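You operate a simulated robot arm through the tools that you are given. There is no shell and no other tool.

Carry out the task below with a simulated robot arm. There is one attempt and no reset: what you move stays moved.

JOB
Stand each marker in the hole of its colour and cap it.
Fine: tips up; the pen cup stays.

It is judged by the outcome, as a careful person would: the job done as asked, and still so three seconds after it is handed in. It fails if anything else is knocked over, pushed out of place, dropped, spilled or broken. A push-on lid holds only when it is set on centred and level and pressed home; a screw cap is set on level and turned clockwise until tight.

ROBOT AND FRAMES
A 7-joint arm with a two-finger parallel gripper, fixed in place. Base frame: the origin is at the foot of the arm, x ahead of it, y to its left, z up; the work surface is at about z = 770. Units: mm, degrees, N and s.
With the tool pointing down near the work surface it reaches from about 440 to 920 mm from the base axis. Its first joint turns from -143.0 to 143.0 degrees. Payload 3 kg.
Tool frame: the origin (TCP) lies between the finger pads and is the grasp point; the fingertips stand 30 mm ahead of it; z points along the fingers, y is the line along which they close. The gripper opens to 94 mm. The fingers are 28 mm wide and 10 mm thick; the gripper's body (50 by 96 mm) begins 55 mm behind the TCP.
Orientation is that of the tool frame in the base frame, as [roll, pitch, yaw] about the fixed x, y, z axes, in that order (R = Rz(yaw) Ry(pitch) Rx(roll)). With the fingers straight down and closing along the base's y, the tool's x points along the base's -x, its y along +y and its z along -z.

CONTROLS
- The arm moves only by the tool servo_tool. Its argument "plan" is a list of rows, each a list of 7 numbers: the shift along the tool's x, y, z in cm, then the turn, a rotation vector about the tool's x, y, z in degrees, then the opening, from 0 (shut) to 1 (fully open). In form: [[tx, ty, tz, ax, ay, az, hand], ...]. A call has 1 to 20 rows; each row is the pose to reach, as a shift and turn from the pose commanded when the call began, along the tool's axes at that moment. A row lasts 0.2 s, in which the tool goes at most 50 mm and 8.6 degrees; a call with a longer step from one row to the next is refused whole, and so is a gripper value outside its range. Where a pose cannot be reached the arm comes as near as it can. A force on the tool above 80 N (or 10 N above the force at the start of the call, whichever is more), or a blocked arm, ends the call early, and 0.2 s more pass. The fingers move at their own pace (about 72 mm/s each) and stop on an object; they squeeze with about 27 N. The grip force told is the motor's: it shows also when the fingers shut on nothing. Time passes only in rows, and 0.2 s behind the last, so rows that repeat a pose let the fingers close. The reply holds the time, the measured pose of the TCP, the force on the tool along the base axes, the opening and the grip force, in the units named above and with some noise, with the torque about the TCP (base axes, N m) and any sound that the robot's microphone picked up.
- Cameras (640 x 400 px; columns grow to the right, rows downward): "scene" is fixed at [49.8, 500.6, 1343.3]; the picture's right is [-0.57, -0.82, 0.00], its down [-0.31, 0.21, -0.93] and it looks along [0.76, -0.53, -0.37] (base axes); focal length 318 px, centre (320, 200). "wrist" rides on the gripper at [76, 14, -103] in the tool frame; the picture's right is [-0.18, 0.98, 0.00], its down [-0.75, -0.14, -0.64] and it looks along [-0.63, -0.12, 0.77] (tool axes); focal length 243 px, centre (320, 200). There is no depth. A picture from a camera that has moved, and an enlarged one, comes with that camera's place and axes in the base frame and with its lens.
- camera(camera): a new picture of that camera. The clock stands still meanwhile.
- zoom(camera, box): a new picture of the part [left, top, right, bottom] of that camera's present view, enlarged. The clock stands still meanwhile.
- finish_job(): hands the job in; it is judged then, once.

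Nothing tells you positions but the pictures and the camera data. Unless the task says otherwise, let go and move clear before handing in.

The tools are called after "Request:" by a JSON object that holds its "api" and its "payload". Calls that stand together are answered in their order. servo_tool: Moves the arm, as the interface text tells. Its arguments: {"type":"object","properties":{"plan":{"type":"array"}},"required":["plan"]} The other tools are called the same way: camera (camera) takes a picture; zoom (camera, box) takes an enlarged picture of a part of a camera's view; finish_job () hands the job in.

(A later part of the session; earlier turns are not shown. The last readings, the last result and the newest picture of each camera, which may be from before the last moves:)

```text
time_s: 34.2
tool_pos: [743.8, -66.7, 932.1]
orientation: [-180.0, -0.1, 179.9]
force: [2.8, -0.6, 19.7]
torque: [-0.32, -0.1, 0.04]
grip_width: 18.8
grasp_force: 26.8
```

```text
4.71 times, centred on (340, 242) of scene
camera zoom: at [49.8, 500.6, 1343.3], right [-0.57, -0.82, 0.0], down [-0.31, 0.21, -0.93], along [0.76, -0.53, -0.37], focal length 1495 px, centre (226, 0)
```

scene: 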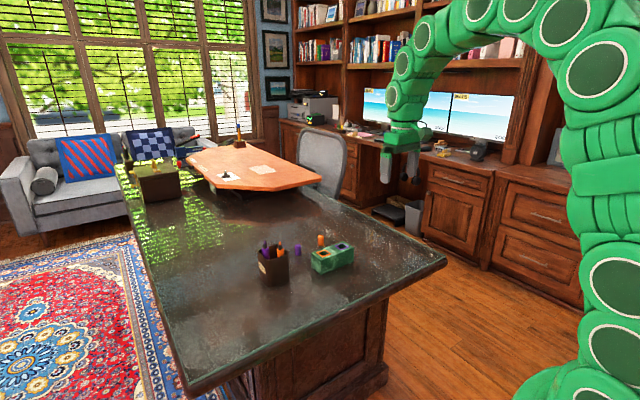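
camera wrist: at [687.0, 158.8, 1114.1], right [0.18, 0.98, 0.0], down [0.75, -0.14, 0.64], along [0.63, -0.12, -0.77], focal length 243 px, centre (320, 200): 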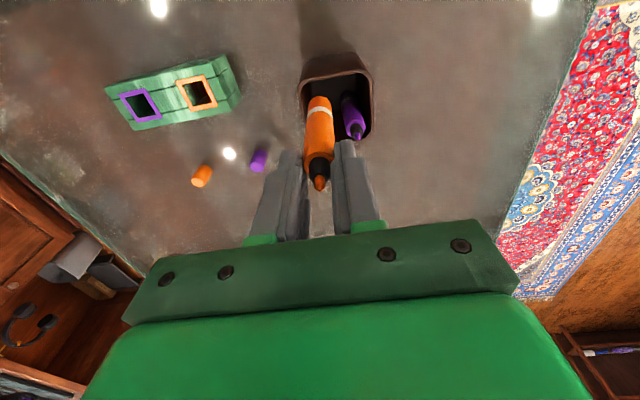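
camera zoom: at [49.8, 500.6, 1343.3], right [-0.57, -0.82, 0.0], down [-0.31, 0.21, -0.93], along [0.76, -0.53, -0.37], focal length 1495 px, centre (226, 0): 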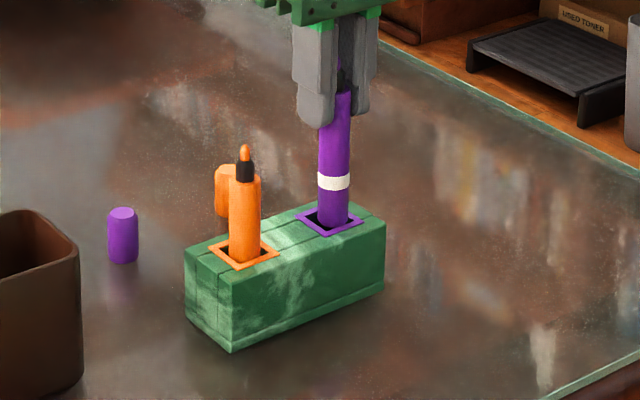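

The marker's bottom caught the near (-x) edge of the hole (20 N), and the marker slid up slightly in the grip. I'll raise it clear and re-measure before trying again.

Request:
{"api": "servo_tool", "payload": {"plan": [[0, 0, -0.5, 0, 0, 0, 0], [0, 0, -1.0, 0, 0, 0, 0], [0, 0, -1.3, 0, 0, 0, 0], [0, 0, -1.3, 0, 0, 0, 0]]}}

Request:
{"api": "zoom", "payload": {"camera": "wrist", "box": [220, 70, 420, 220]}}

Request:
{"api": "zoom", "payload": {"camera": "scene", "box": [320, 200, 380, 270]}}

```text
time_s: 35.2
tool_pos: [745.0, -66.7, 943.1]
orientation: [-179.9, 0.0, 179.9]
force: [0.4, -0.6, -0.4]
torque: [-0.01, -0.02, -0.02]
grip_width: 19.2
grasp_force: 26.9
```

```text
2.67 times, centred on (320, 145) of wrist
camera zoom: at [669.5, -52.8, 1046.5], right [0.18, 0.98, 0.0], down [0.75, -0.14, 0.64], along [0.63, -0.12, -0.77], focal length 647 px, centre (320, 347)
```

zoom: 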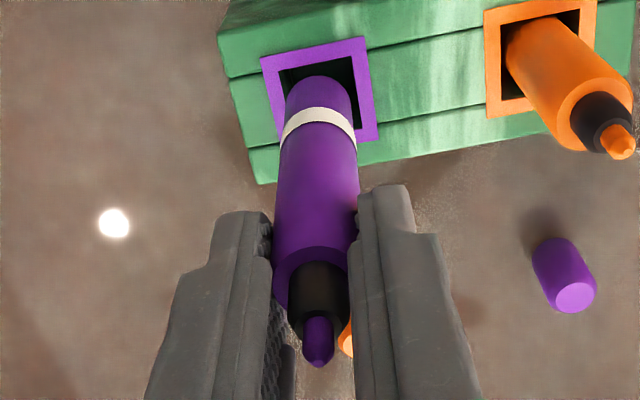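

```text
5.71 times, centred on (350, 235) of scene
camera zoom: at [49.8, 500.6, 1343.3], right [-0.57, -0.82, 0.0], down [-0.31, 0.21, -0.93], along [0.76, -0.53, -0.37], focal length 1816 px, centre (149, 0)
```

zoom: 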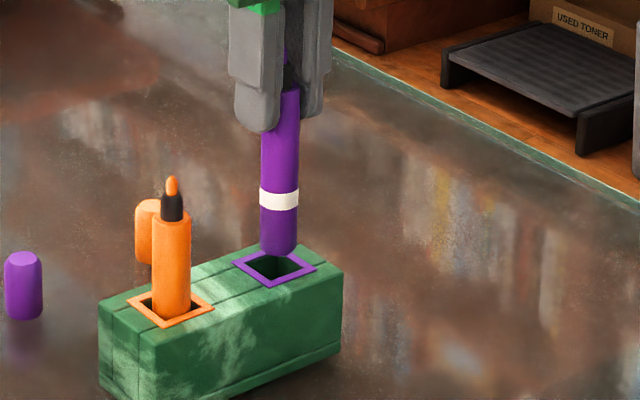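

I'll take tighter zooms to measure the bottom of the marker against the hole more precisely.

Request:
{"api": "zoom", "payload": {"camera": "wrist", "box": [280, 70, 380, 132]}}

Request:
{"api": "zoom", "payload": {"camera": "scene", "box": [328, 205, 378, 255]}}

```text
6.40 times, centred on (330, 101) of wrist
camera zoom: at [669.5, -52.8, 1046.5], right [0.18, 0.98, 0.0], down [0.75, -0.14, 0.64], along [0.63, -0.12, -0.77], focal length 1553 px, centre (256, 834)
```

zoom: 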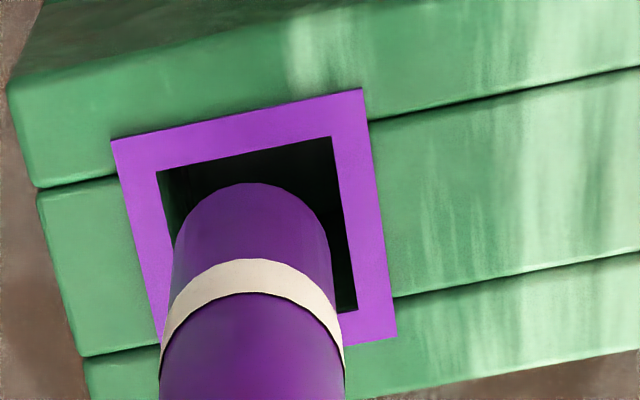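

```text
8.00 times, centred on (353, 230) of scene
camera zoom: at [49.8, 500.6, 1343.3], right [-0.57, -0.82, 0.0], down [-0.31, 0.21, -0.93], along [0.76, -0.53, -0.37], focal length 2542 px, centre (56, -40)
```

zoom: 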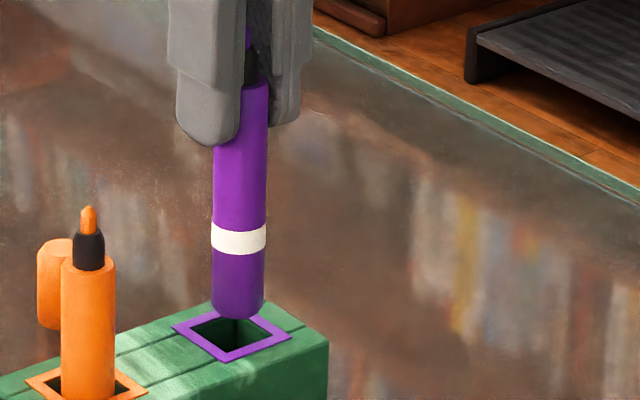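

The marker tilts about 1° with its bottom 1.5–2.5 mm toward -x. I'll counter-rotate 1°, shift slightly, and lower in small steps.

Request:
{"api": "servo_tool", "payload": {"plan": [[-0.05, 0, 0, 0, -1, 0, 0], [-0.05, 0, 0, 0, -1, 0, 0]]}}

Request:
{"api": "zoom", "payload": {"camera": "wrist", "box": [280, 70, 380, 132]}}

Request:
{"api": "zoom", "payload": {"camera": "scene", "box": [328, 205, 378, 255]}}

```text
time_s: 35.8
tool_pos: [744.9, -68.1, 943.1]
orientation: [180.0, 0.9, 179.8]
force: [-0.4, 0.0, -0.6]
torque: [-0.01, -0.01, 0.0]
grip_width: 19.2
grasp_force: 27.3
```

```text
6.40 times, centred on (330, 101) of wrist
camera zoom: at [668.2, -53.1, 1044.6], right [0.18, 0.98, 0.0], down [0.74, -0.14, 0.65], along [0.64, -0.12, -0.76], focal length 1553 px, centre (256, 834)
```

zoom: 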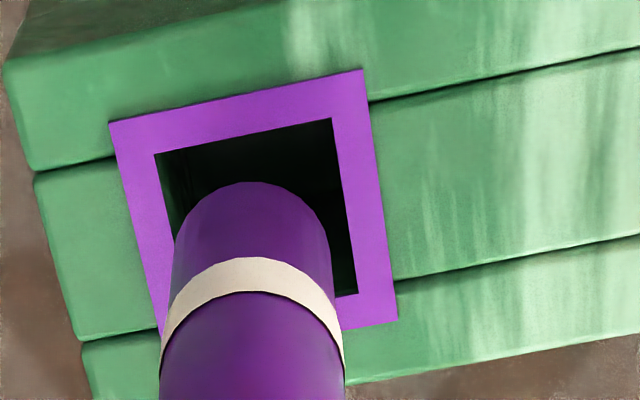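

```text
8.00 times, centred on (353, 230) of scene
camera zoom: at [49.8, 500.6, 1343.3], right [-0.57, -0.82, 0.0], down [-0.31, 0.21, -0.93], along [0.76, -0.53, -0.37], focal length 2542 px, centre (56, -40)
```

zoom: 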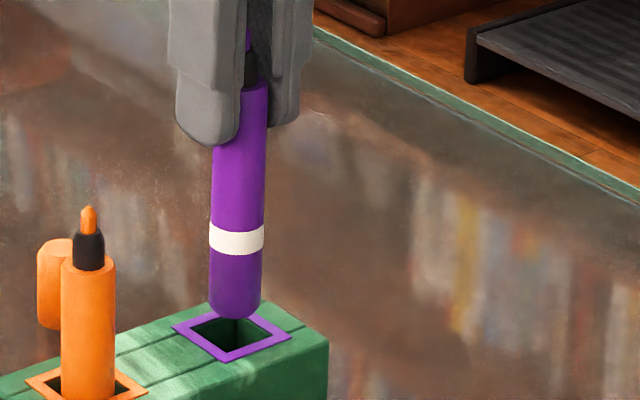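

The offset has shrunk to under 1 mm. I'll nudge it and lower in small steps.

Request:
{"api": "servo_tool", "payload": {"plan": [[-0.05, 0.05, 0.4, 0, 0, 0, 0], [-0.05, 0.05, 0.9, 0, 0, 0, 0], [-0.05, 0.05, 1.4, 0, 0, 0, 0], [-0.05, 0.05, 1.7, 0, 0, 0, 0], [-0.05, 0.05, 1.7, 0, 0, 0, 0]]}}

Request:
{"api": "zoom", "payload": {"camera": "wrist", "box": [270, 80, 390, 155]}}

Request:
{"api": "zoom", "payload": {"camera": "scene", "box": [320, 205, 380, 265]}}

```text
time_s: 37.0
tool_pos: [746.5, -68.5, 926.2]
orientation: [-180.0, 1.0, 179.9]
force: [0.8, -0.5, -0.1]
torque: [0.0, 0.0, 0.03]
grip_width: 18.9
grasp_force: 26.9
```

```text
5.33 times, centred on (330, 118) of wrist
camera zoom: at [668.3, -53.1, 1028.0], right [0.18, 0.98, 0.0], down [0.74, -0.14, 0.66], along [0.64, -0.12, -0.76], focal length 1294 px, centre (267, 640)
```

zoom: 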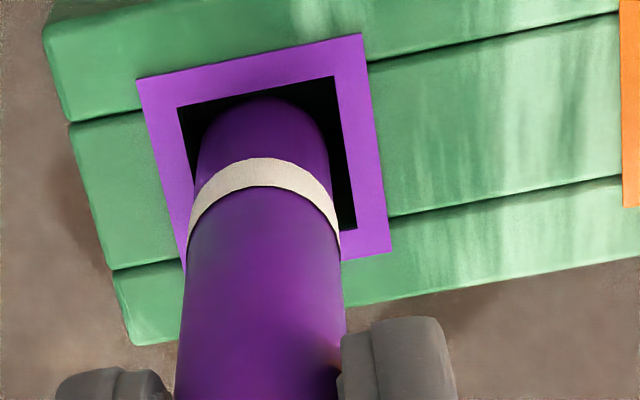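

```text
6.67 times, centred on (350, 235) of scene
camera zoom: at [49.8, 500.6, 1343.3], right [-0.57, -0.82, 0.0], down [-0.31, 0.21, -0.93], along [0.76, -0.53, -0.37], focal length 2118 px, centre (120, -33)
```

zoom: 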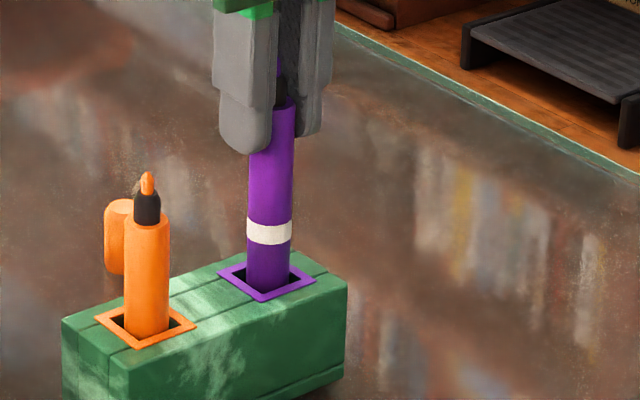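

It's in the hole with no contact force. I'll keep lowering.

Request:
{"api": "servo_tool", "payload": {"plan": [[0.01, 0, 0.7, 0, 0, 0, 0], [0.03, 0, 1.5, 0, 0, 0, 0], [0.04, 0, 2.3, 0, 0, 0, 0], [0.05, 0, 3.0, 0, 0, 0, 0], [0.06, 0, 3.6, 0, 0, 0, 0], [0.06, 0, 3.6, 0, 0, 0, 0]]}}

Request:
{"api": "zoom", "payload": {"camera": "scene", "box": [320, 205, 380, 265]}}

```text
time_s: 38.4
tool_pos: [746.2, -67.1, 891.6]
orientation: [-180.0, 1.0, -180.0]
force: [-0.6, -0.1, -0.5]
torque: [0.0, -0.03, 0.01]
grip_width: 19.0
grasp_force: 27.0
```

```text
6.67 times, centred on (350, 235) of scene
camera zoom: at [49.8, 500.6, 1343.3], right [-0.57, -0.82, 0.0], down [-0.31, 0.21, -0.93], along [0.76, -0.53, -0.37], focal length 2118 px, centre (120, -33)
```

zoom: 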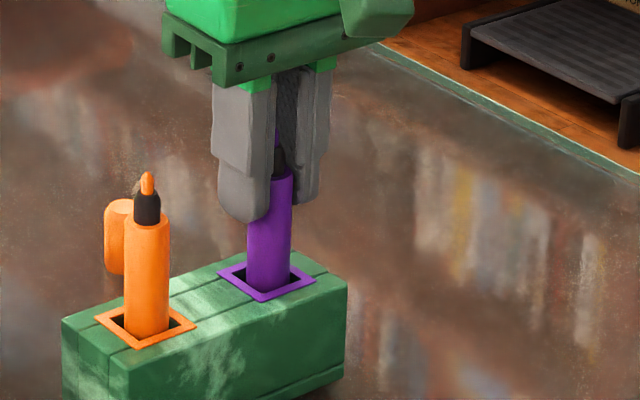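

Request:
{"api": "servo_tool", "payload": {"plan": [[0, 0, 0.2, 0, 0, 0, 0], [0, 0, 0.4, 0, 0, 0, 0], [0.01, 0, 0.6, 0, 0, 0, 0], [0.01, 0, 0.6, 0, 0, 0, 0]]}}

```text
time_s: 39.4
tool_pos: [745.2, -66.0, 886.4]
orientation: [-180.0, 1.1, 179.9]
force: [2.9, 2.3, 22.5]
torque: [0.37, -0.31, -0.02]
grip_width: 19.3
grasp_force: 27.4
```

Contact came at about the expected floor depth. I'll ease off, release and look.

Request:
{"api": "servo_tool", "payload": {"plan": [[0, 0, -0.2, 0, 0, 0, 0], [0, 0, -0.2, 0, 0, 0, 0.22], [0, 0, -0.2, 0, 0, 0, 0.28], [0, 0, -0.2, 0, 0, 0, 0.36], [0, 0, -0.2, 0, 0, 0, 0.42], [0, 0, -0.2, 0, 0, 0, 0.42]]}}

Request:
{"api": "zoom", "payload": {"camera": "scene", "box": [320, 205, 380, 265]}}

Request:
{"api": "zoom", "payload": {"camera": "wrist", "box": [220, 70, 420, 220]}}

```text
time_s: 40.8
tool_pos: [746.1, -67.0, 886.4]
orientation: [180.0, 1.0, 179.9]
force: [0.0, 0.6, 0.1]
torque: [-0.05, 0.0, 0.01]
grip_width: 39.6
grasp_force: 0.1
```

```text
6.67 times, centred on (350, 235) of scene
camera zoom: at [49.8, 500.6, 1343.3], right [-0.57, -0.82, 0.0], down [-0.31, 0.21, -0.93], along [0.76, -0.53, -0.37], focal length 2118 px, centre (120, -33)
```

zoom: 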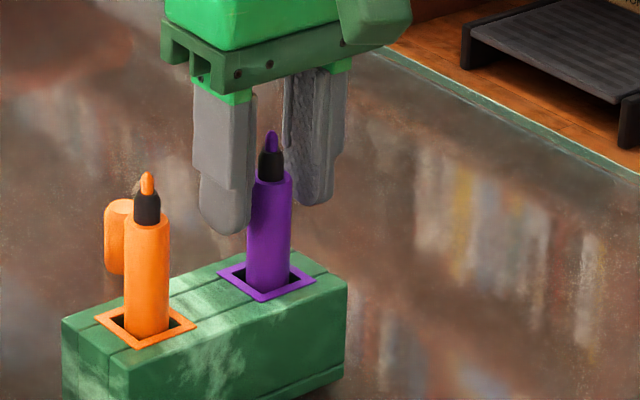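

```text
2.67 times, centred on (320, 145) of wrist
camera zoom: at [668.7, -52.7, 988.9], right [0.18, 0.98, 0.0], down [0.74, -0.14, 0.65], along [0.64, -0.12, -0.76], focal length 647 px, centre (320, 347)
```

zoom: 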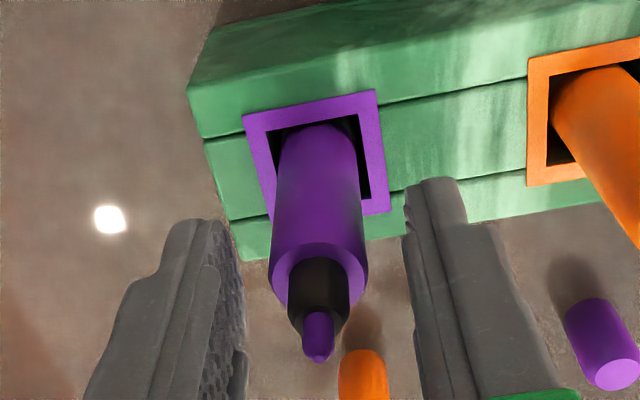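

Both markers stand in their holes with tips up. I'll rise, straighten the tool and move over the orange cap at about (869.5, -70.5).

Request:
{"api": "servo_tool", "payload": {"plan": [[0, 0, -2.5, 0, 0, 0, 0.42], [0, 0, -5.5, 0, 0, 0, 0.42], [0, 0, -8.5, 0, 1, 0, 0.42], [-3.5, 0, -8.5, 0, 1, 0, 0.42], [-7.5, -0.2, -8.5, 0, 1, 0, 0.42], [-11, -0.35, -8.5, 0, 1, 0, 0.42], [-12.5, -0.35, -7, 0, 1, 0, 0.42], [-12.5, -0.35, -5, 0, 1, 0, 0.42], [-12.5, -0.35, -3, 0, 1, 0, 0.42], [-12.5, -0.35, -3, 0, 1, 0, 0.42]]}}

Request:
{"api": "zoom", "payload": {"camera": "wrist", "box": [220, 50, 420, 200]}}

Request:
{"api": "zoom", "payload": {"camera": "scene", "box": [280, 190, 390, 290]}}

```text
time_s: 43.0
tool_pos: [870.2, -71.2, 918.2]
orientation: [180.0, 0.0, 180.0]
force: [0.1, -0.9, 1.1]
torque: [0.0, 0.01, -0.03]
grip_width: 39.8
grasp_force: 0.1
```

```text
2.67 times, centred on (320, 125) of wrist
camera zoom: at [794.4, -56.8, 1021.3], right [0.18, 0.98, 0.0], down [0.75, -0.14, 0.64], along [0.63, -0.12, -0.77], focal length 647 px, centre (320, 400)
```

zoom: 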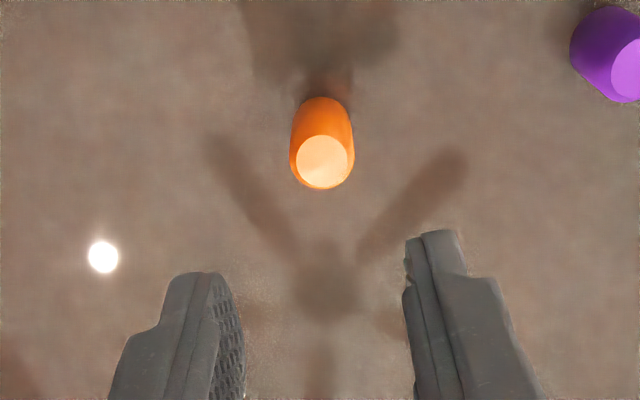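

```text
4.00 times, centred on (335, 240) of scene
camera zoom: at [49.8, 500.6, 1343.3], right [-0.57, -0.82, 0.0], down [-0.31, 0.21, -0.93], along [0.76, -0.53, -0.37], focal length 1271 px, centre (260, 40)
```

zoom: 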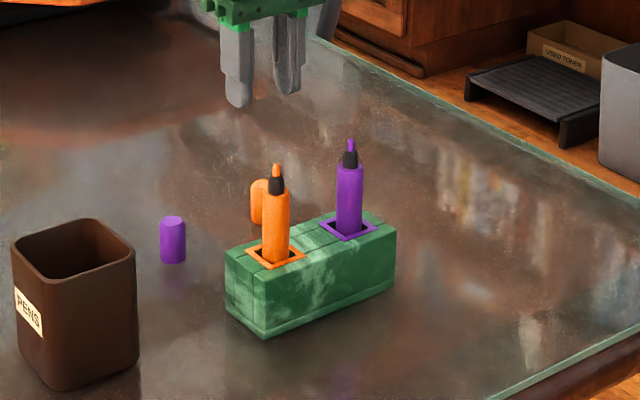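

The orange cap is at (870, -70), directly under the tool. I'll descend and grip its upper part.

Request:
{"api": "servo_tool", "payload": {"plan": [[0, 0.08, 2.5, 0, 0, 0, 0.42], [0, 0.08, 5, 0, 0, 0, 0.42], [0, 0.08, 7, 0, 0, 0, 0.42], [0, 0.08, 8.5, 0, 0, 0, 0.42], [0, 0.08, 9.6, 0, 0, 0, 0.42], [0, 0.08, 9.6, 0, 0, 0, 0.42]]}}

Request:
{"api": "zoom", "payload": {"camera": "wrist", "box": [220, 70, 420, 220]}}

Request:
{"api": "zoom", "payload": {"camera": "scene", "box": [300, 190, 370, 260]}}

```text
time_s: 44.4
tool_pos: [871.6, -69.2, 823.5]
orientation: [180.0, 0.0, 179.9]
force: [0.1, -0.3, -0.8]
torque: [-0.01, 0.0, 0.0]
grip_width: 39.4
grasp_force: 0.0
```

```text
2.67 times, centred on (320, 145) of wrist
camera zoom: at [795.5, -54.8, 927.1], right [0.18, 0.98, 0.0], down [0.75, -0.14, 0.64], along [0.63, -0.12, -0.77], focal length 647 px, centre (320, 347)
```

zoom: 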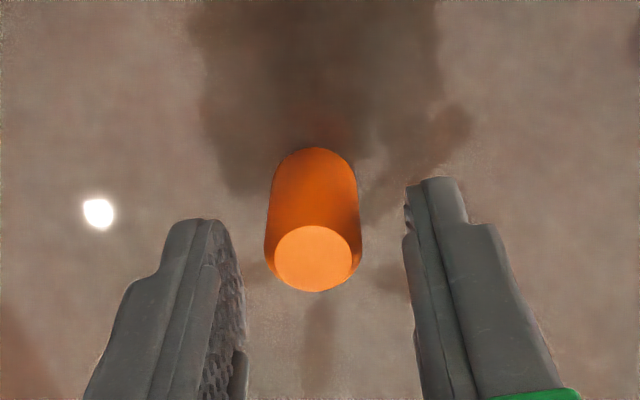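

```text
5.71 times, centred on (335, 225) of scene
camera zoom: at [49.8, 500.6, 1343.3], right [-0.57, -0.82, 0.0], down [-0.31, 0.21, -0.93], along [0.76, -0.53, -0.37], focal length 1816 px, centre (234, 57)
```

zoom: 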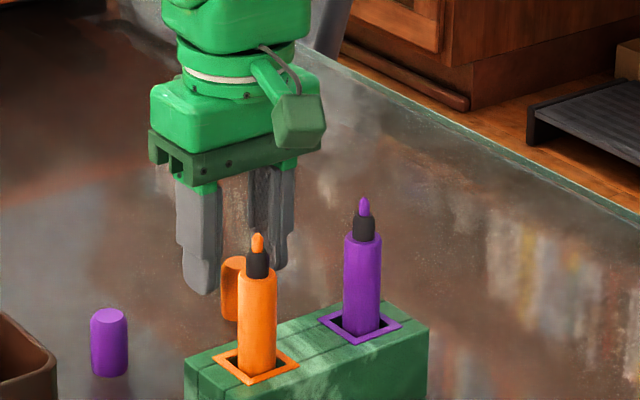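

The fingers are around the cap. A small correction, then I'll close.

Request:
{"api": "servo_tool", "payload": {"plan": [[0.15, -0.08, 0.35, 0, 0, 0, 0.42], [0.15, -0.08, 0.35, 0, 0, 0, 0.35], [0.15, -0.08, 0.35, 0, 0, 0, 0.28], [0.15, -0.08, 0.35, 0, 0, 0, 0.2], [0.15, -0.08, 0.35, 0, 0, 0, 0.1], [0.15, -0.08, 0.35, 0, 0, 0, 0], [0.15, -0.08, 0.35, 0, 0, 0, 0], [0.15, -0.08, 0.35, 0, 0, 0, 0]]}}

Request:
{"api": "zoom", "payload": {"camera": "wrist", "box": [220, 70, 420, 220]}}

```text
time_s: 46.2
tool_pos: [871.3, -70.5, 820.5]
orientation: [-180.0, 0.1, 180.0]
force: [0.2, -0.2, -1.1]
torque: [0.05, 0.01, 0.03]
grip_width: 20.0
grasp_force: 27.3
```

```text
2.67 times, centred on (320, 145) of wrist
camera zoom: at [794.4, -56.0, 923.3], right [0.18, 0.98, 0.0], down [0.75, -0.14, 0.64], along [0.63, -0.12, -0.77], focal length 647 px, centre (320, 347)
```

zoom: 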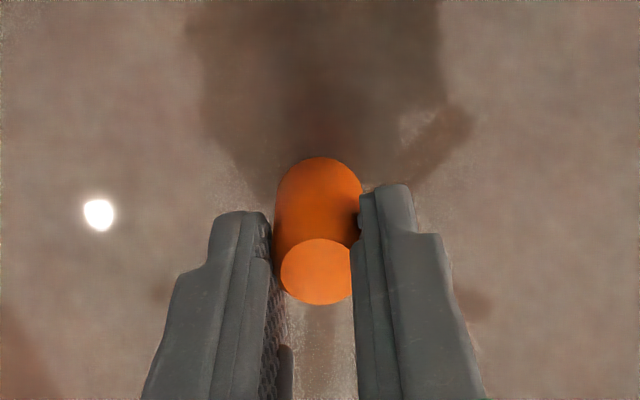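

The cap is held (20 mm). I'll lift it well above marker-tip height and carry it over the orange marker.

Request:
{"api": "servo_tool", "payload": {"plan": [[0, 0, -1, 0, 0, 0, 0], [0, 0, -4, 0, 0, 0, 0], [0, 0, -8, 0, 0, 0, 0], [0, 0, -12, 0, 0, 0, 0], [0, 0, -15.5, 0, 0, 0, 0], [2.5, 2.5, -15.5, 0, 0, 0, 0], [5.5, 5, -15.5, 0, 0, 0, 0], [8.5, 7, -15.5, 0, 0, 0, 0], [11.5, 7.6, -15.5, 0, 0, 0, 0], [12.3, 7.6, -15.5, 0, 0, 0, 0], [12.3, 7.6, -15.5, 0, 0, 0, 0], [12.3, 7.6, -15.5, 0, 0, 0, 0]]}}

Request:
{"api": "zoom", "payload": {"camera": "wrist", "box": [220, 50, 420, 200]}}

Request:
{"api": "zoom", "payload": {"camera": "scene", "box": [300, 190, 370, 260]}}

```text
time_s: 48.8
tool_pos: [746.0, 6.0, 974.1]
orientation: [-180.0, 0.0, 179.8]
force: [-0.2, 0.3, 0.3]
torque: [-0.02, 0.01, -0.04]
grip_width: 19.8
grasp_force: 26.9
```

```text
2.67 times, centred on (320, 125) of wrist
camera zoom: at [670.1, 20.6, 1076.9], right [0.18, 0.98, 0.0], down [0.75, -0.14, 0.64], along [0.63, -0.12, -0.77], focal length 647 px, centre (320, 400)
```

zoom: 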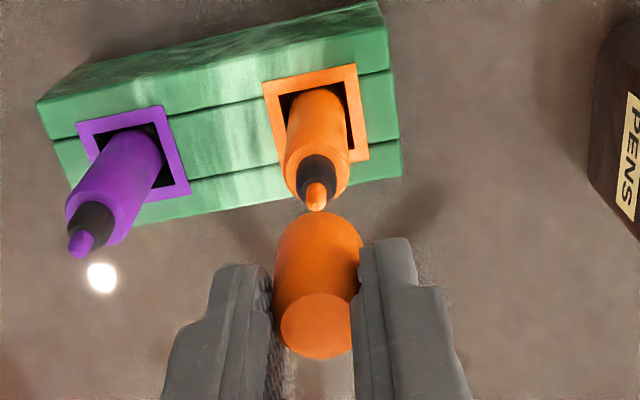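

```text
5.71 times, centred on (335, 225) of scene
camera zoom: at [49.8, 500.6, 1343.3], right [-0.57, -0.82, 0.0], down [-0.31, 0.21, -0.93], along [0.76, -0.53, -0.37], focal length 1816 px, centre (234, 57)
```

zoom: 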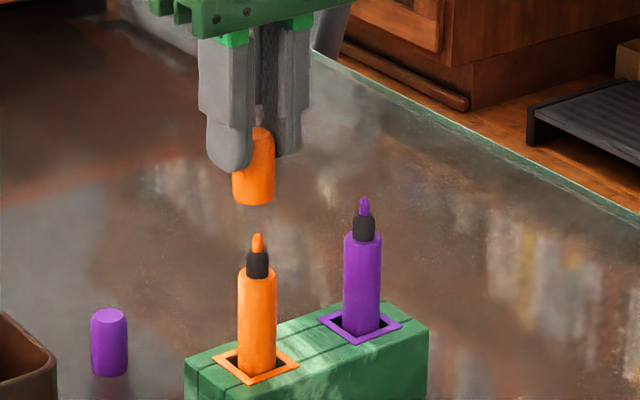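

Everything is nearly aligned. I'll take tighter zooms to check cap versus tip alignment before lowering.

Request:
{"api": "zoom", "payload": {"camera": "scene", "box": [325, 205, 361, 235]}}

Request:
{"api": "zoom", "payload": {"camera": "wrist", "box": [280, 85, 360, 185]}}

```text
13.33 times, centred on (343, 220) of scene
camera zoom: at [49.8, 500.6, 1343.3], right [-0.57, -0.82, 0.0], down [-0.31, 0.21, -0.93], along [0.76, -0.53, -0.37], focal length 4237 px, centre (13, -67)
```

zoom: 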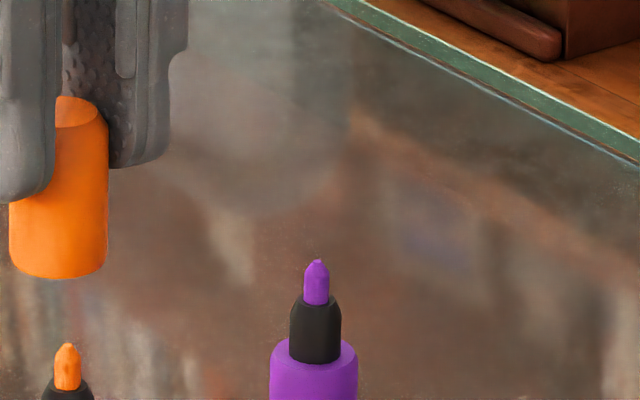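

```text
4.00 times, centred on (320, 135) of wrist
camera zoom: at [670.1, 20.6, 1076.9], right [0.18, 0.98, 0.0], down [0.75, -0.14, 0.64], along [0.63, -0.12, -0.77], focal length 970 px, centre (320, 460)
```

zoom: 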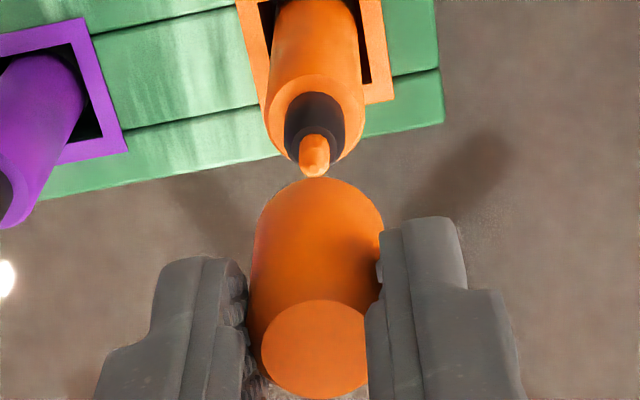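

The two views together say the marker is about 2–3 mm toward -x and 0.4 mm toward -y from the cap. I'll correct that and lower until the cap is just above the tip, where alignment can be judged better.

Request:
{"api": "servo_tool", "payload": {"plan": [[0.2, -0.04, 0, 0, 0, 0, 0], [0.22, -0.04, 0.8, 0, 0, 0, 0], [0.22, -0.04, 1.5, 0, 0, 0, 0], [0.22, -0.04, 1.5, 0, 0, 0, 0]]}}

Request:
{"api": "zoom", "payload": {"camera": "scene", "box": [317, 208, 357, 248]}}

Request:
{"api": "zoom", "payload": {"camera": "wrist", "box": [280, 85, 360, 185]}}

```text
time_s: 49.8
tool_pos: [742.6, 4.4, 958.3]
orientation: [-179.9, -0.1, -180.0]
force: [0.2, 0.7, -1.5]
torque: [0.02, 0.03, 0.03]
grip_width: 19.8
grasp_force: 27.0
```

```text
10.00 times, centred on (337, 228) of scene
camera zoom: at [49.8, 500.6, 1343.3], right [-0.57, -0.82, 0.0], down [-0.31, 0.21, -0.93], along [0.76, -0.53, -0.37], focal length 3178 px, centre (150, -80)
```

zoom: 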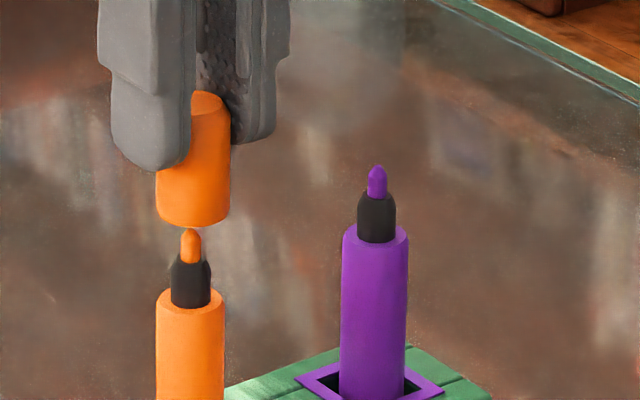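

```text
4.00 times, centred on (320, 135) of wrist
camera zoom: at [667.3, 19.1, 1061.7], right [0.18, 0.98, 0.0], down [0.75, -0.14, 0.64], along [0.63, -0.12, -0.77], focal length 970 px, centre (320, 460)
```

zoom: 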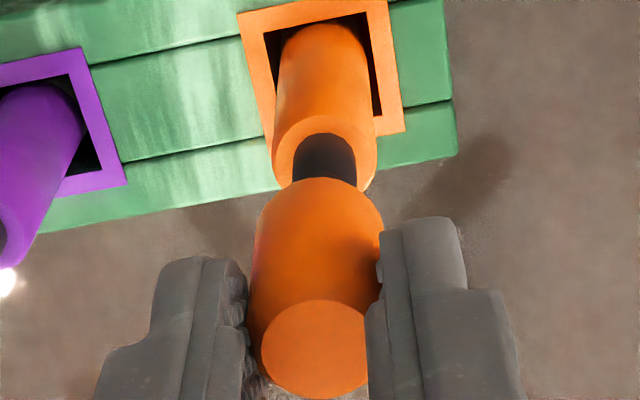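

In the scene view the cap is aligned, but the wrist view shows the marker 1.4 mm toward +y. I'll correct and re-measure before lowering.

Request:
{"api": "servo_tool", "payload": {"plan": [[0.08, 0.13, 0, 0, 0, 0, 0], [0.08, 0.13, 0, 0, 0, 0, 0], [0.08, 0.13, 0, 0, 0, 0, 0]]}}

Request:
{"api": "zoom", "payload": {"camera": "scene", "box": [317, 208, 357, 248]}}

Request:
{"api": "zoom", "payload": {"camera": "wrist", "box": [280, 85, 360, 185]}}

```text
time_s: 50.6
tool_pos: [741.9, 7.4, 959.7]
orientation: [-179.9, 0.1, -180.0]
force: [-0.3, 0.2, -0.4]
torque: [-0.04, 0.01, 0.02]
grip_width: 19.8
grasp_force: 26.7
```

```text
10.00 times, centred on (337, 228) of scene
camera zoom: at [49.8, 500.6, 1343.3], right [-0.57, -0.82, 0.0], down [-0.31, 0.21, -0.93], along [0.76, -0.53, -0.37], focal length 3178 px, centre (150, -80)
```

zoom: 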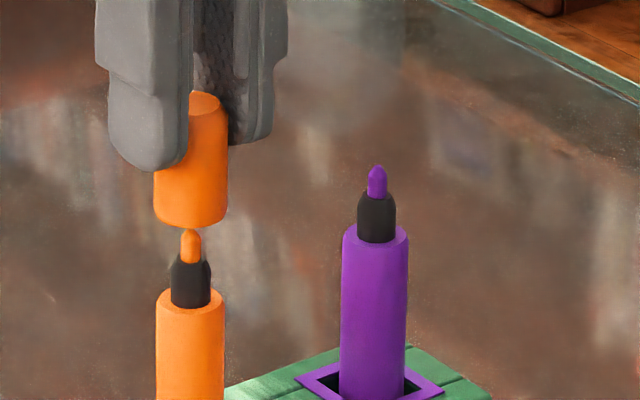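

```text
4.00 times, centred on (320, 135) of wrist
camera zoom: at [666.5, 20.5, 1062.2], right [0.18, 0.98, 0.0], down [0.75, -0.14, 0.64], along [0.63, -0.12, -0.77], focal length 970 px, centre (320, 460)
```

zoom: 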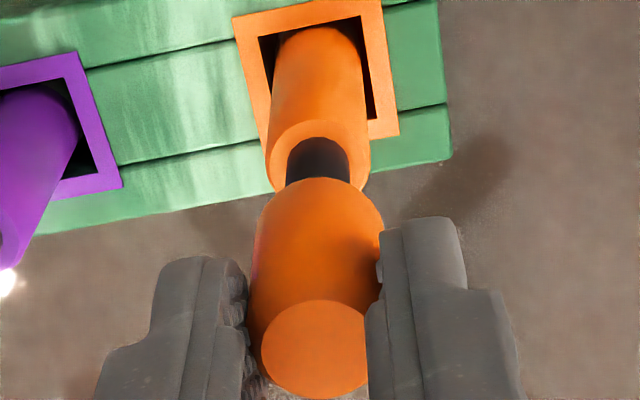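

Both views now agree: the cap is centred over the tip within about 0.3 mm. I'll lower 12 mm and check the force.

Request:
{"api": "servo_tool", "payload": {"plan": [[0, 0, 0.4, 0, 0, 0, 0], [0, 0, 0.8, 0, 0, 0, 0], [0, 0, 1.2, 0, 0, 0, 0], [0, 0, 1.2, 0, 0, 0, 0]]}}

Request:
{"api": "zoom", "payload": {"camera": "scene", "box": [317, 208, 357, 248]}}

Request:
{"api": "zoom", "payload": {"camera": "wrist", "box": [280, 85, 360, 185]}}

```text
time_s: 51.6
tool_pos: [742.6, 4.8, 947.1]
orientation: [-180.0, 0.1, -179.9]
force: [0.3, -0.1, 0.3]
torque: [-0.05, 0.0, 0.0]
grip_width: 20.0
grasp_force: 27.1
```

```text
10.00 times, centred on (337, 228) of scene
camera zoom: at [49.8, 500.6, 1343.3], right [-0.57, -0.82, 0.0], down [-0.31, 0.21, -0.93], along [0.76, -0.53, -0.37], focal length 3178 px, centre (150, -80)
```

zoom: 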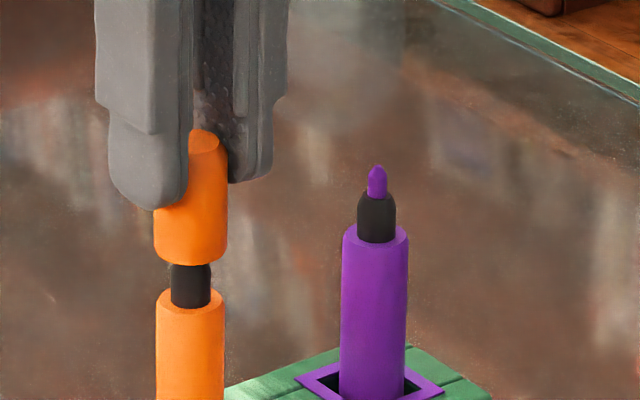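

```text
4.00 times, centred on (320, 135) of wrist
camera zoom: at [666.4, 20.6, 1049.8], right [0.18, 0.98, 0.0], down [0.75, -0.14, 0.64], along [0.63, -0.12, -0.77], focal length 970 px, centre (320, 460)
```

zoom: 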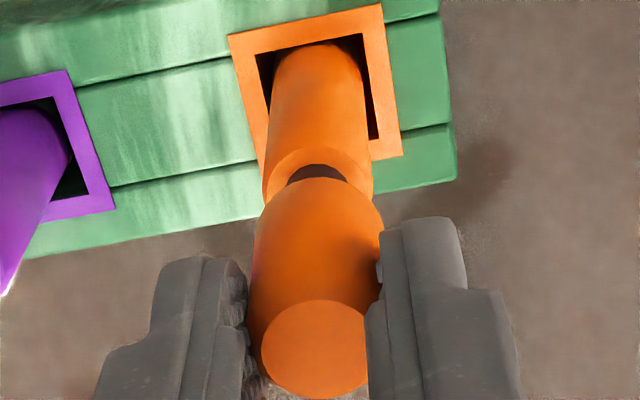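

The tip is inside the cap with no side force. I'll lower onto the collar, still checking the force.

Request:
{"api": "servo_tool", "payload": {"plan": [[0, 0, 0.3, 0, 0, 0, 0], [0, 0, 0.6, 0, 0, 0, 0], [0, 0, 0.9, 0, 0, 0, 0], [0, 0, 0.9, 0, 0, 0, 0]]}}

Request:
{"api": "zoom", "payload": {"camera": "scene", "box": [317, 208, 357, 248]}}

```text
time_s: 52.6
tool_pos: [740.5, 5.8, 937.8]
orientation: [179.9, 0.0, -180.0]
force: [-0.8, 0.1, -1.3]
torque: [-0.03, -0.02, -0.03]
grip_width: 19.6
grasp_force: 27.0
```

```text
10.00 times, centred on (337, 228) of scene
camera zoom: at [49.8, 500.6, 1343.3], right [-0.57, -0.82, 0.0], down [-0.31, 0.21, -0.93], along [0.76, -0.53, -0.37], focal length 3178 px, centre (150, -80)
```

zoom: 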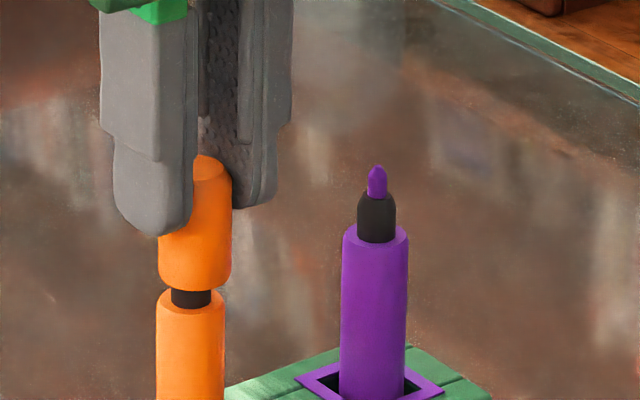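

The cap drifted about 1 mm in the scene view. I'll check the wrist view before correcting.

Request:
{"api": "zoom", "payload": {"camera": "wrist", "box": [280, 85, 360, 185]}}

```text
4.00 times, centred on (320, 135) of wrist
camera zoom: at [665.7, 19.4, 1041.0], right [0.18, 0.98, 0.0], down [0.75, -0.14, 0.64], along [0.63, -0.12, -0.77], focal length 970 px, centre (320, 460)
```

zoom: 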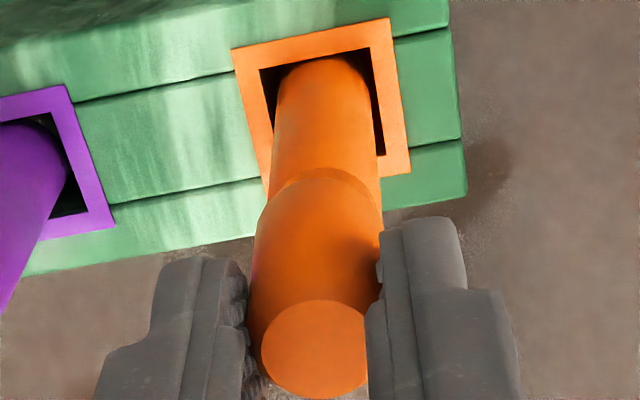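

The cap is 1.3 mm short in y, and both views agree. I'll correct that and re-check.

Request:
{"api": "servo_tool", "payload": {"plan": [[0, 0.12, 0, 0, 0, 0, 0], [0, 0.12, 0, 0, 0, 0, 0], [0, 0.12, 0, 0, 0, 0, 0]]}}

Request:
{"api": "zoom", "payload": {"camera": "scene", "box": [317, 208, 357, 248]}}

Request:
{"api": "zoom", "payload": {"camera": "wrist", "box": [280, 85, 360, 185]}}

```text
time_s: 53.4
tool_pos: [742.8, 6.2, 939.0]
orientation: [-179.9, -0.1, -180.0]
force: [0.3, 0.0, -0.2]
torque: [-0.04, 0.0, 0.0]
grip_width: 19.9
grasp_force: 27.1
```

```text
10.00 times, centred on (337, 228) of scene
camera zoom: at [49.8, 500.6, 1343.3], right [-0.57, -0.82, 0.0], down [-0.31, 0.21, -0.93], along [0.76, -0.53, -0.37], focal length 3178 px, centre (150, -80)
```

zoom: 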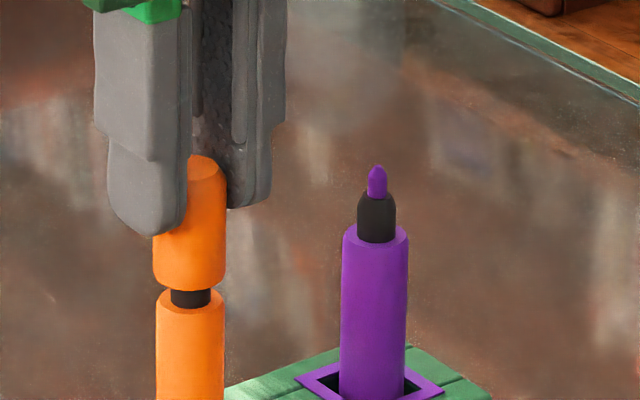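

```text
4.00 times, centred on (320, 135) of wrist
camera zoom: at [666.8, 20.7, 1041.1], right [0.18, 0.98, 0.0], down [0.75, -0.14, 0.64], along [0.63, -0.12, -0.77], focal length 970 px, centre (320, 460)
```

zoom: 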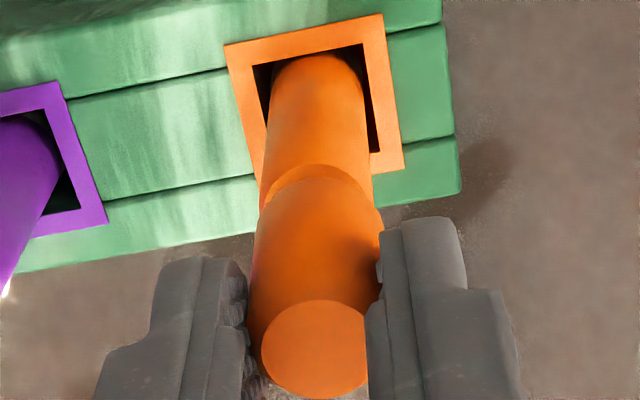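

The cap is well centred. I'll lower to the shoulder and feel for resistance.

Request:
{"api": "servo_tool", "payload": {"plan": [[0.04, 0, 0.2, 0, 0, 0, 0], [0.04, 0, 0.4, 0, 0, 0, 0], [0.04, 0, 0.6, 0, 0, 0, 0], [0.04, 0, 0.6, 0, 0, 0, 0]]}}

Request:
{"api": "zoom", "payload": {"camera": "scene", "box": [317, 208, 357, 248]}}

Request:
{"api": "zoom", "payload": {"camera": "wrist", "box": [280, 85, 360, 185]}}

```text
time_s: 54.4
tool_pos: [741.6, 7.5, 931.7]
orientation: [180.0, 0.0, -180.0]
force: [0.4, 0.1, -0.3]
torque: [-0.02, 0.03, 0.01]
grip_width: 20.0
grasp_force: 26.7
```

```text
10.00 times, centred on (337, 228) of scene
camera zoom: at [49.8, 500.6, 1343.3], right [-0.57, -0.82, 0.0], down [-0.31, 0.21, -0.93], along [0.76, -0.53, -0.37], focal length 3178 px, centre (150, -80)
```

zoom: 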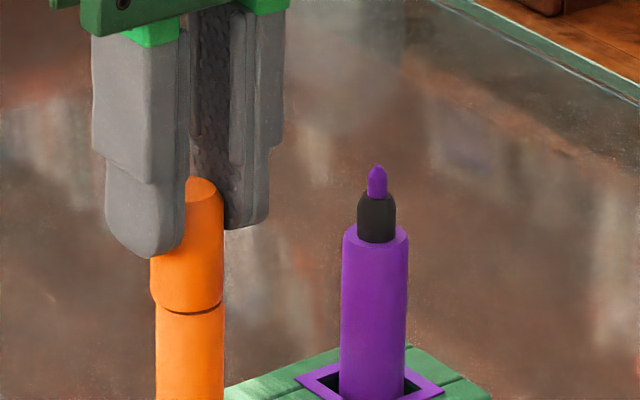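

```text
4.00 times, centred on (320, 135) of wrist
camera zoom: at [666.2, 21.9, 1034.5], right [0.18, 0.98, 0.0], down [0.75, -0.14, 0.64], along [0.63, -0.12, -0.77], focal length 970 px, centre (320, 460)
```

zoom: 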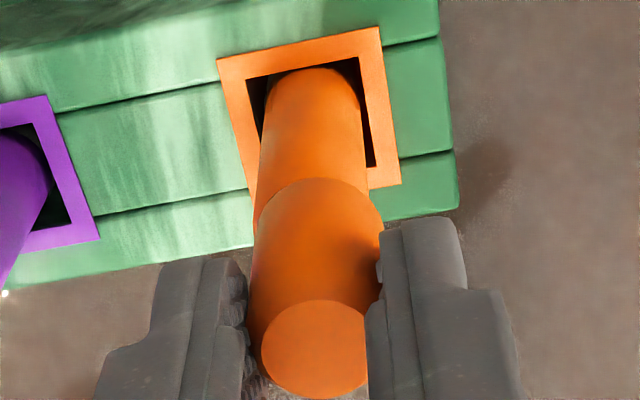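

It drifted about 1 mm toward +y. I'll correct and press down in small increments.

Request:
{"api": "servo_tool", "payload": {"plan": [[0, -0.11, 0, 0, 0, 0, 0], [0, -0.11, 0, 0, 0, 0, 0], [0, -0.11, 0, 0, 0, 0, 0]]}}

Request:
{"api": "zoom", "payload": {"camera": "scene", "box": [317, 208, 357, 248]}}

Request:
{"api": "zoom", "payload": {"camera": "wrist", "box": [280, 85, 360, 185]}}

```text
time_s: 55.2
tool_pos: [742.3, 5.4, 932.2]
orientation: [-180.0, 0.0, -180.0]
force: [0.4, -1.1, -0.5]
torque: [-0.03, -0.01, 0.01]
grip_width: 19.7
grasp_force: 26.8
```

```text
10.00 times, centred on (337, 228) of scene
camera zoom: at [49.8, 500.6, 1343.3], right [-0.57, -0.82, 0.0], down [-0.31, 0.21, -0.93], along [0.76, -0.53, -0.37], focal length 3178 px, centre (150, -80)
```

zoom: 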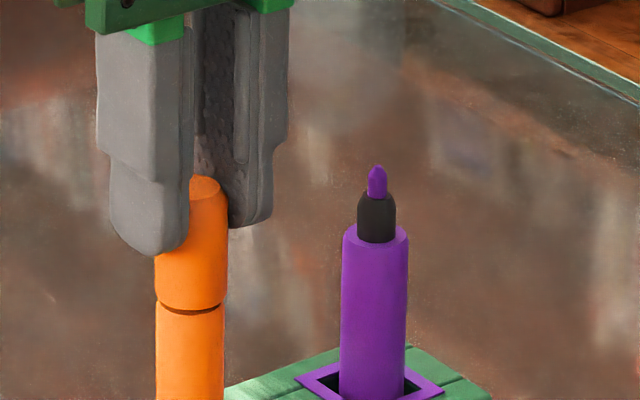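

```text
4.00 times, centred on (320, 135) of wrist
camera zoom: at [665.9, 20.6, 1034.8], right [0.18, 0.98, 0.0], down [0.75, -0.14, 0.64], along [0.63, -0.12, -0.77], focal length 970 px, centre (320, 460)
```

zoom: 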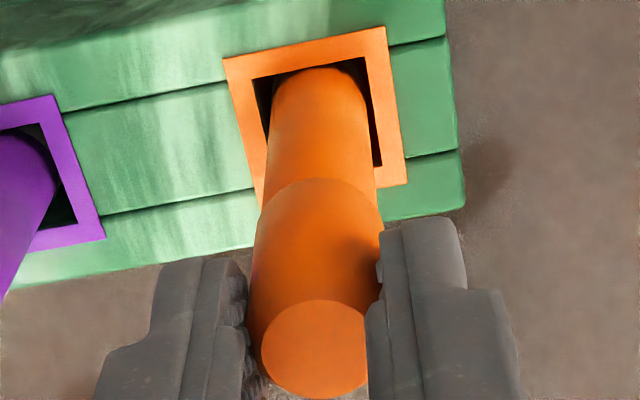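

Centred again in both views. Now I'll press down.

Request:
{"api": "servo_tool", "payload": {"plan": [[0, 0, 0.2, 0, 0, 0, 0], [0, 0, 0.4, 0, 0, 0, 0], [0, 0, 0.5, 0, 0, 0, 0], [0, 0, 0.5, 0, 0, 0, 0]]}}

Request:
{"api": "zoom", "payload": {"camera": "scene", "box": [317, 208, 357, 248]}}

```text
time_s: 56.2
tool_pos: [742.9, 7.0, 929.0]
orientation: [180.0, 0.1, 180.0]
force: [0.1, 1.3, 32.6]
torque: [-0.06, 0.05, -0.05]
grip_width: 20.0
grasp_force: 26.8
heard: snap
```

```text
10.00 times, centred on (337, 228) of scene
camera zoom: at [49.8, 500.6, 1343.3], right [-0.57, -0.82, 0.0], down [-0.31, 0.21, -0.93], along [0.76, -0.53, -0.37], focal length 3178 px, centre (150, -80)
```

zoom: 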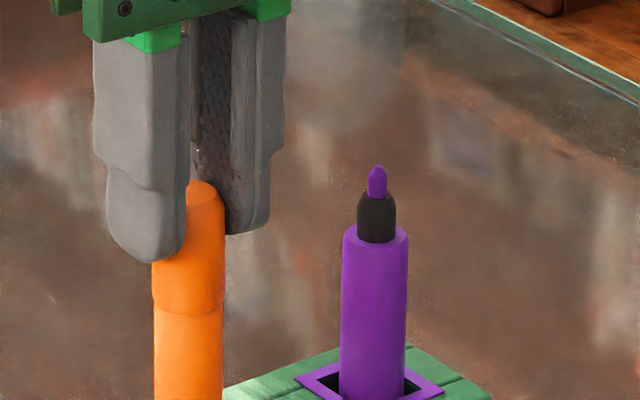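

A snap was heard and the cap is flush on the marker. I'll ease the force, open gently and rise.

Request:
{"api": "servo_tool", "payload": {"plan": [[0, 0, -0.3, 0, 0, 0, 0], [0, 0, -0.3, 0, 0, 0, 0.22], [0, 0, -0.3, 0, 0, 0, 0.28], [0, 0, -0.3, 0, 0, 0, 0.36], [0, 0, -0.3, 0, 0, 0, 0.42], [0, 0, -0.3, 0, 0, 0, 0.42], [0, 0, -2, 0, 0, 0, 0.42], [0, 0, -4, 0, 0, 0, 0.42], [0, 0, -6, 0, 0, 0, 0.42], [0, 0, -6, 0, 0, 0, 0.42]]}}

Request:
{"api": "zoom", "payload": {"camera": "scene", "box": [280, 190, 390, 290]}}

Request:
{"api": "camera", "payload": {"camera": "wrist"}}

```text
time_s: 58.4
tool_pos: [742.0, 4.8, 987.3]
orientation: [-179.9, -0.1, 179.9]
force: [1.2, -0.4, -0.1]
torque: [0.04, 0.01, 0.02]
grip_width: 39.7
grasp_force: 0.2
```

```text
4.00 times, centred on (335, 240) of scene
camera zoom: at [49.8, 500.6, 1343.3], right [-0.57, -0.82, 0.0], down [-0.31, 0.21, -0.93], along [0.76, -0.53, -0.37], focal length 1271 px, centre (260, 40)
```

zoom: 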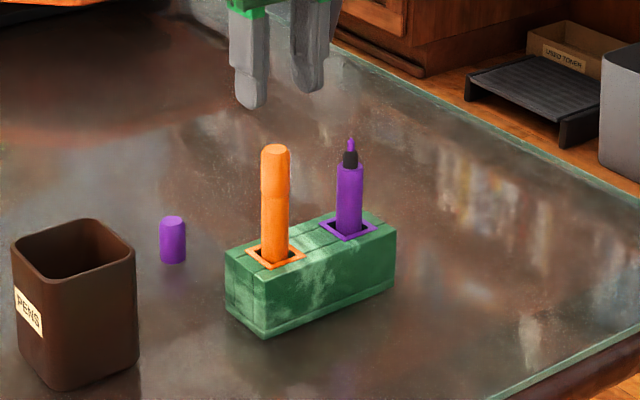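

```text
taken
camera wrist: at [664.9, 19.1, 1090.4], right [0.18, 0.98, 0.0], down [0.75, -0.14, 0.64], along [0.63, -0.12, -0.77], focal length 243 px, centre (320, 200)
```

wrist: 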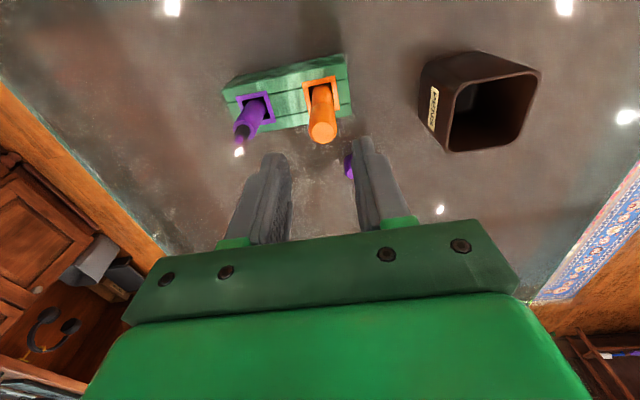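

The orange marker is capped. Next I'll go over the purple cap at about (859.5, 28).

Request:
{"api": "servo_tool", "payload": {"plan": [[-3, 0.6, 0, 0, 0, 0, 0.42], [-7, 1.4, 0, 0, 0, 0, 0.42], [-10.5, 2.2, 0, 0, 0, 0, 0.42], [-11.8, 2.3, 1.5, 0, 0, 0, 0.42], [-11.8, 2.3, 4, 0, 0, 0, 0.42], [-11.8, 2.3, 6.5, 0, 0, 0, 0.42], [-11.8, 2.3, 6.5, 0, 0, 0, 0.42], [-11.8, 2.3, 6.5, 0, 0, 0, 0.42]]}}

Request:
{"api": "zoom", "payload": {"camera": "wrist", "box": [220, 50, 420, 200]}}

```text
time_s: 60.2
tool_pos: [859.9, 29.8, 921.4]
orientation: [180.0, 0.0, -179.9]
force: [-0.5, -0.7, -0.1]
torque: [0.0, 0.01, 0.02]
grip_width: 39.5
grasp_force: 0.0
```

```text
2.67 times, centred on (320, 125) of wrist
camera zoom: at [783.7, 44.0, 1024.4], right [0.18, 0.98, 0.0], down [0.75, -0.14, 0.64], along [0.63, -0.12, -0.77], focal length 647 px, centre (320, 400)
```

zoom: 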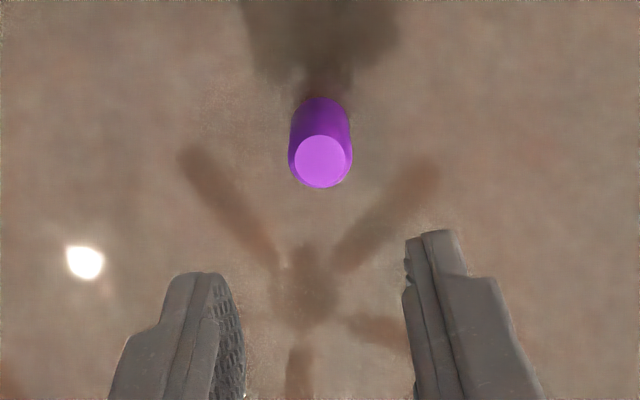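

The tool is directly above the purple cap. I'll descend and grip it.

Request:
{"api": "servo_tool", "payload": {"plan": [[0, 0, 2.5, 0, 0, 0, 0.42], [0, 0, 5, 0, 0, 0, 0.42], [0, 0, 7.5, 0, 0, 0, 0.42], [0, 0, 9.2, 0, 0, 0, 0.42], [0, 0, 10.1, 0, 0, 0, 0.42], [0, 0, 10.1, 0, 0, 0, 0.42]]}}

Request:
{"api": "zoom", "payload": {"camera": "wrist", "box": [220, 70, 420, 220]}}

```text
time_s: 61.6
tool_pos: [860.5, 30.3, 821.6]
orientation: [179.9, 0.0, 180.0]
force: [0.2, -0.2, 0.3]
torque: [0.01, -0.03, -0.02]
grip_width: 39.7
grasp_force: 0.1
```

```text
2.67 times, centred on (320, 145) of wrist
camera zoom: at [783.9, 43.9, 922.6], right [0.18, 0.98, 0.0], down [0.75, -0.14, 0.64], along [0.63, -0.12, -0.77], focal length 647 px, centre (320, 347)
```

zoom: 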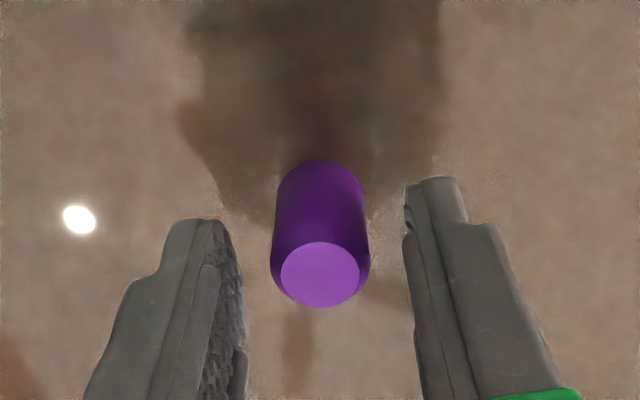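

Request:
{"api": "servo_tool", "payload": {"plan": [[0, 0, 0, 0, 0, 0, 0.35], [0, 0, 0, 0, 0, 0, 0.28], [0, 0, 0, 0, 0, 0, 0.2], [0, 0, 0, 0, 0, 0, 0.1], [0, 0, 0, 0, 0, 0, 0], [0, 0, 0, 0, 0, 0, 0], [0, 0, 0, 0, 0, 0, 0]]}}

Request:
{"api": "zoom", "payload": {"camera": "wrist", "box": [220, 70, 420, 220]}}

```text
time_s: 63.2
tool_pos: [859.2, 30.6, 819.9]
orientation: [180.0, 0.0, -180.0]
force: [0.8, 0.0, -0.7]
torque: [0.01, 0.02, -0.01]
grip_width: 20.1
grasp_force: 26.8
```

```text
2.67 times, centred on (320, 145) of wrist
camera zoom: at [783.9, 43.9, 922.7], right [0.18, 0.98, 0.0], down [0.75, -0.14, 0.64], along [0.63, -0.12, -0.77], focal length 647 px, centre (320, 347)
```

zoom: 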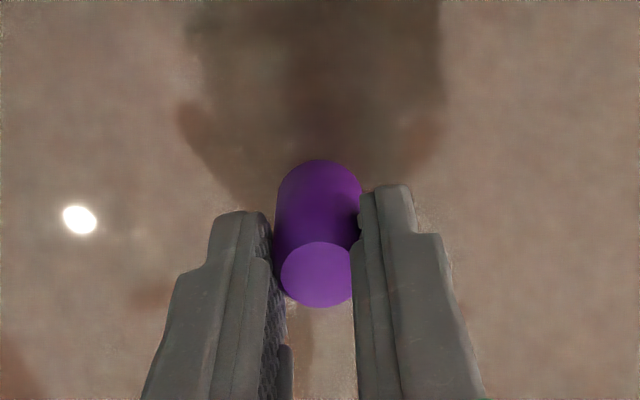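

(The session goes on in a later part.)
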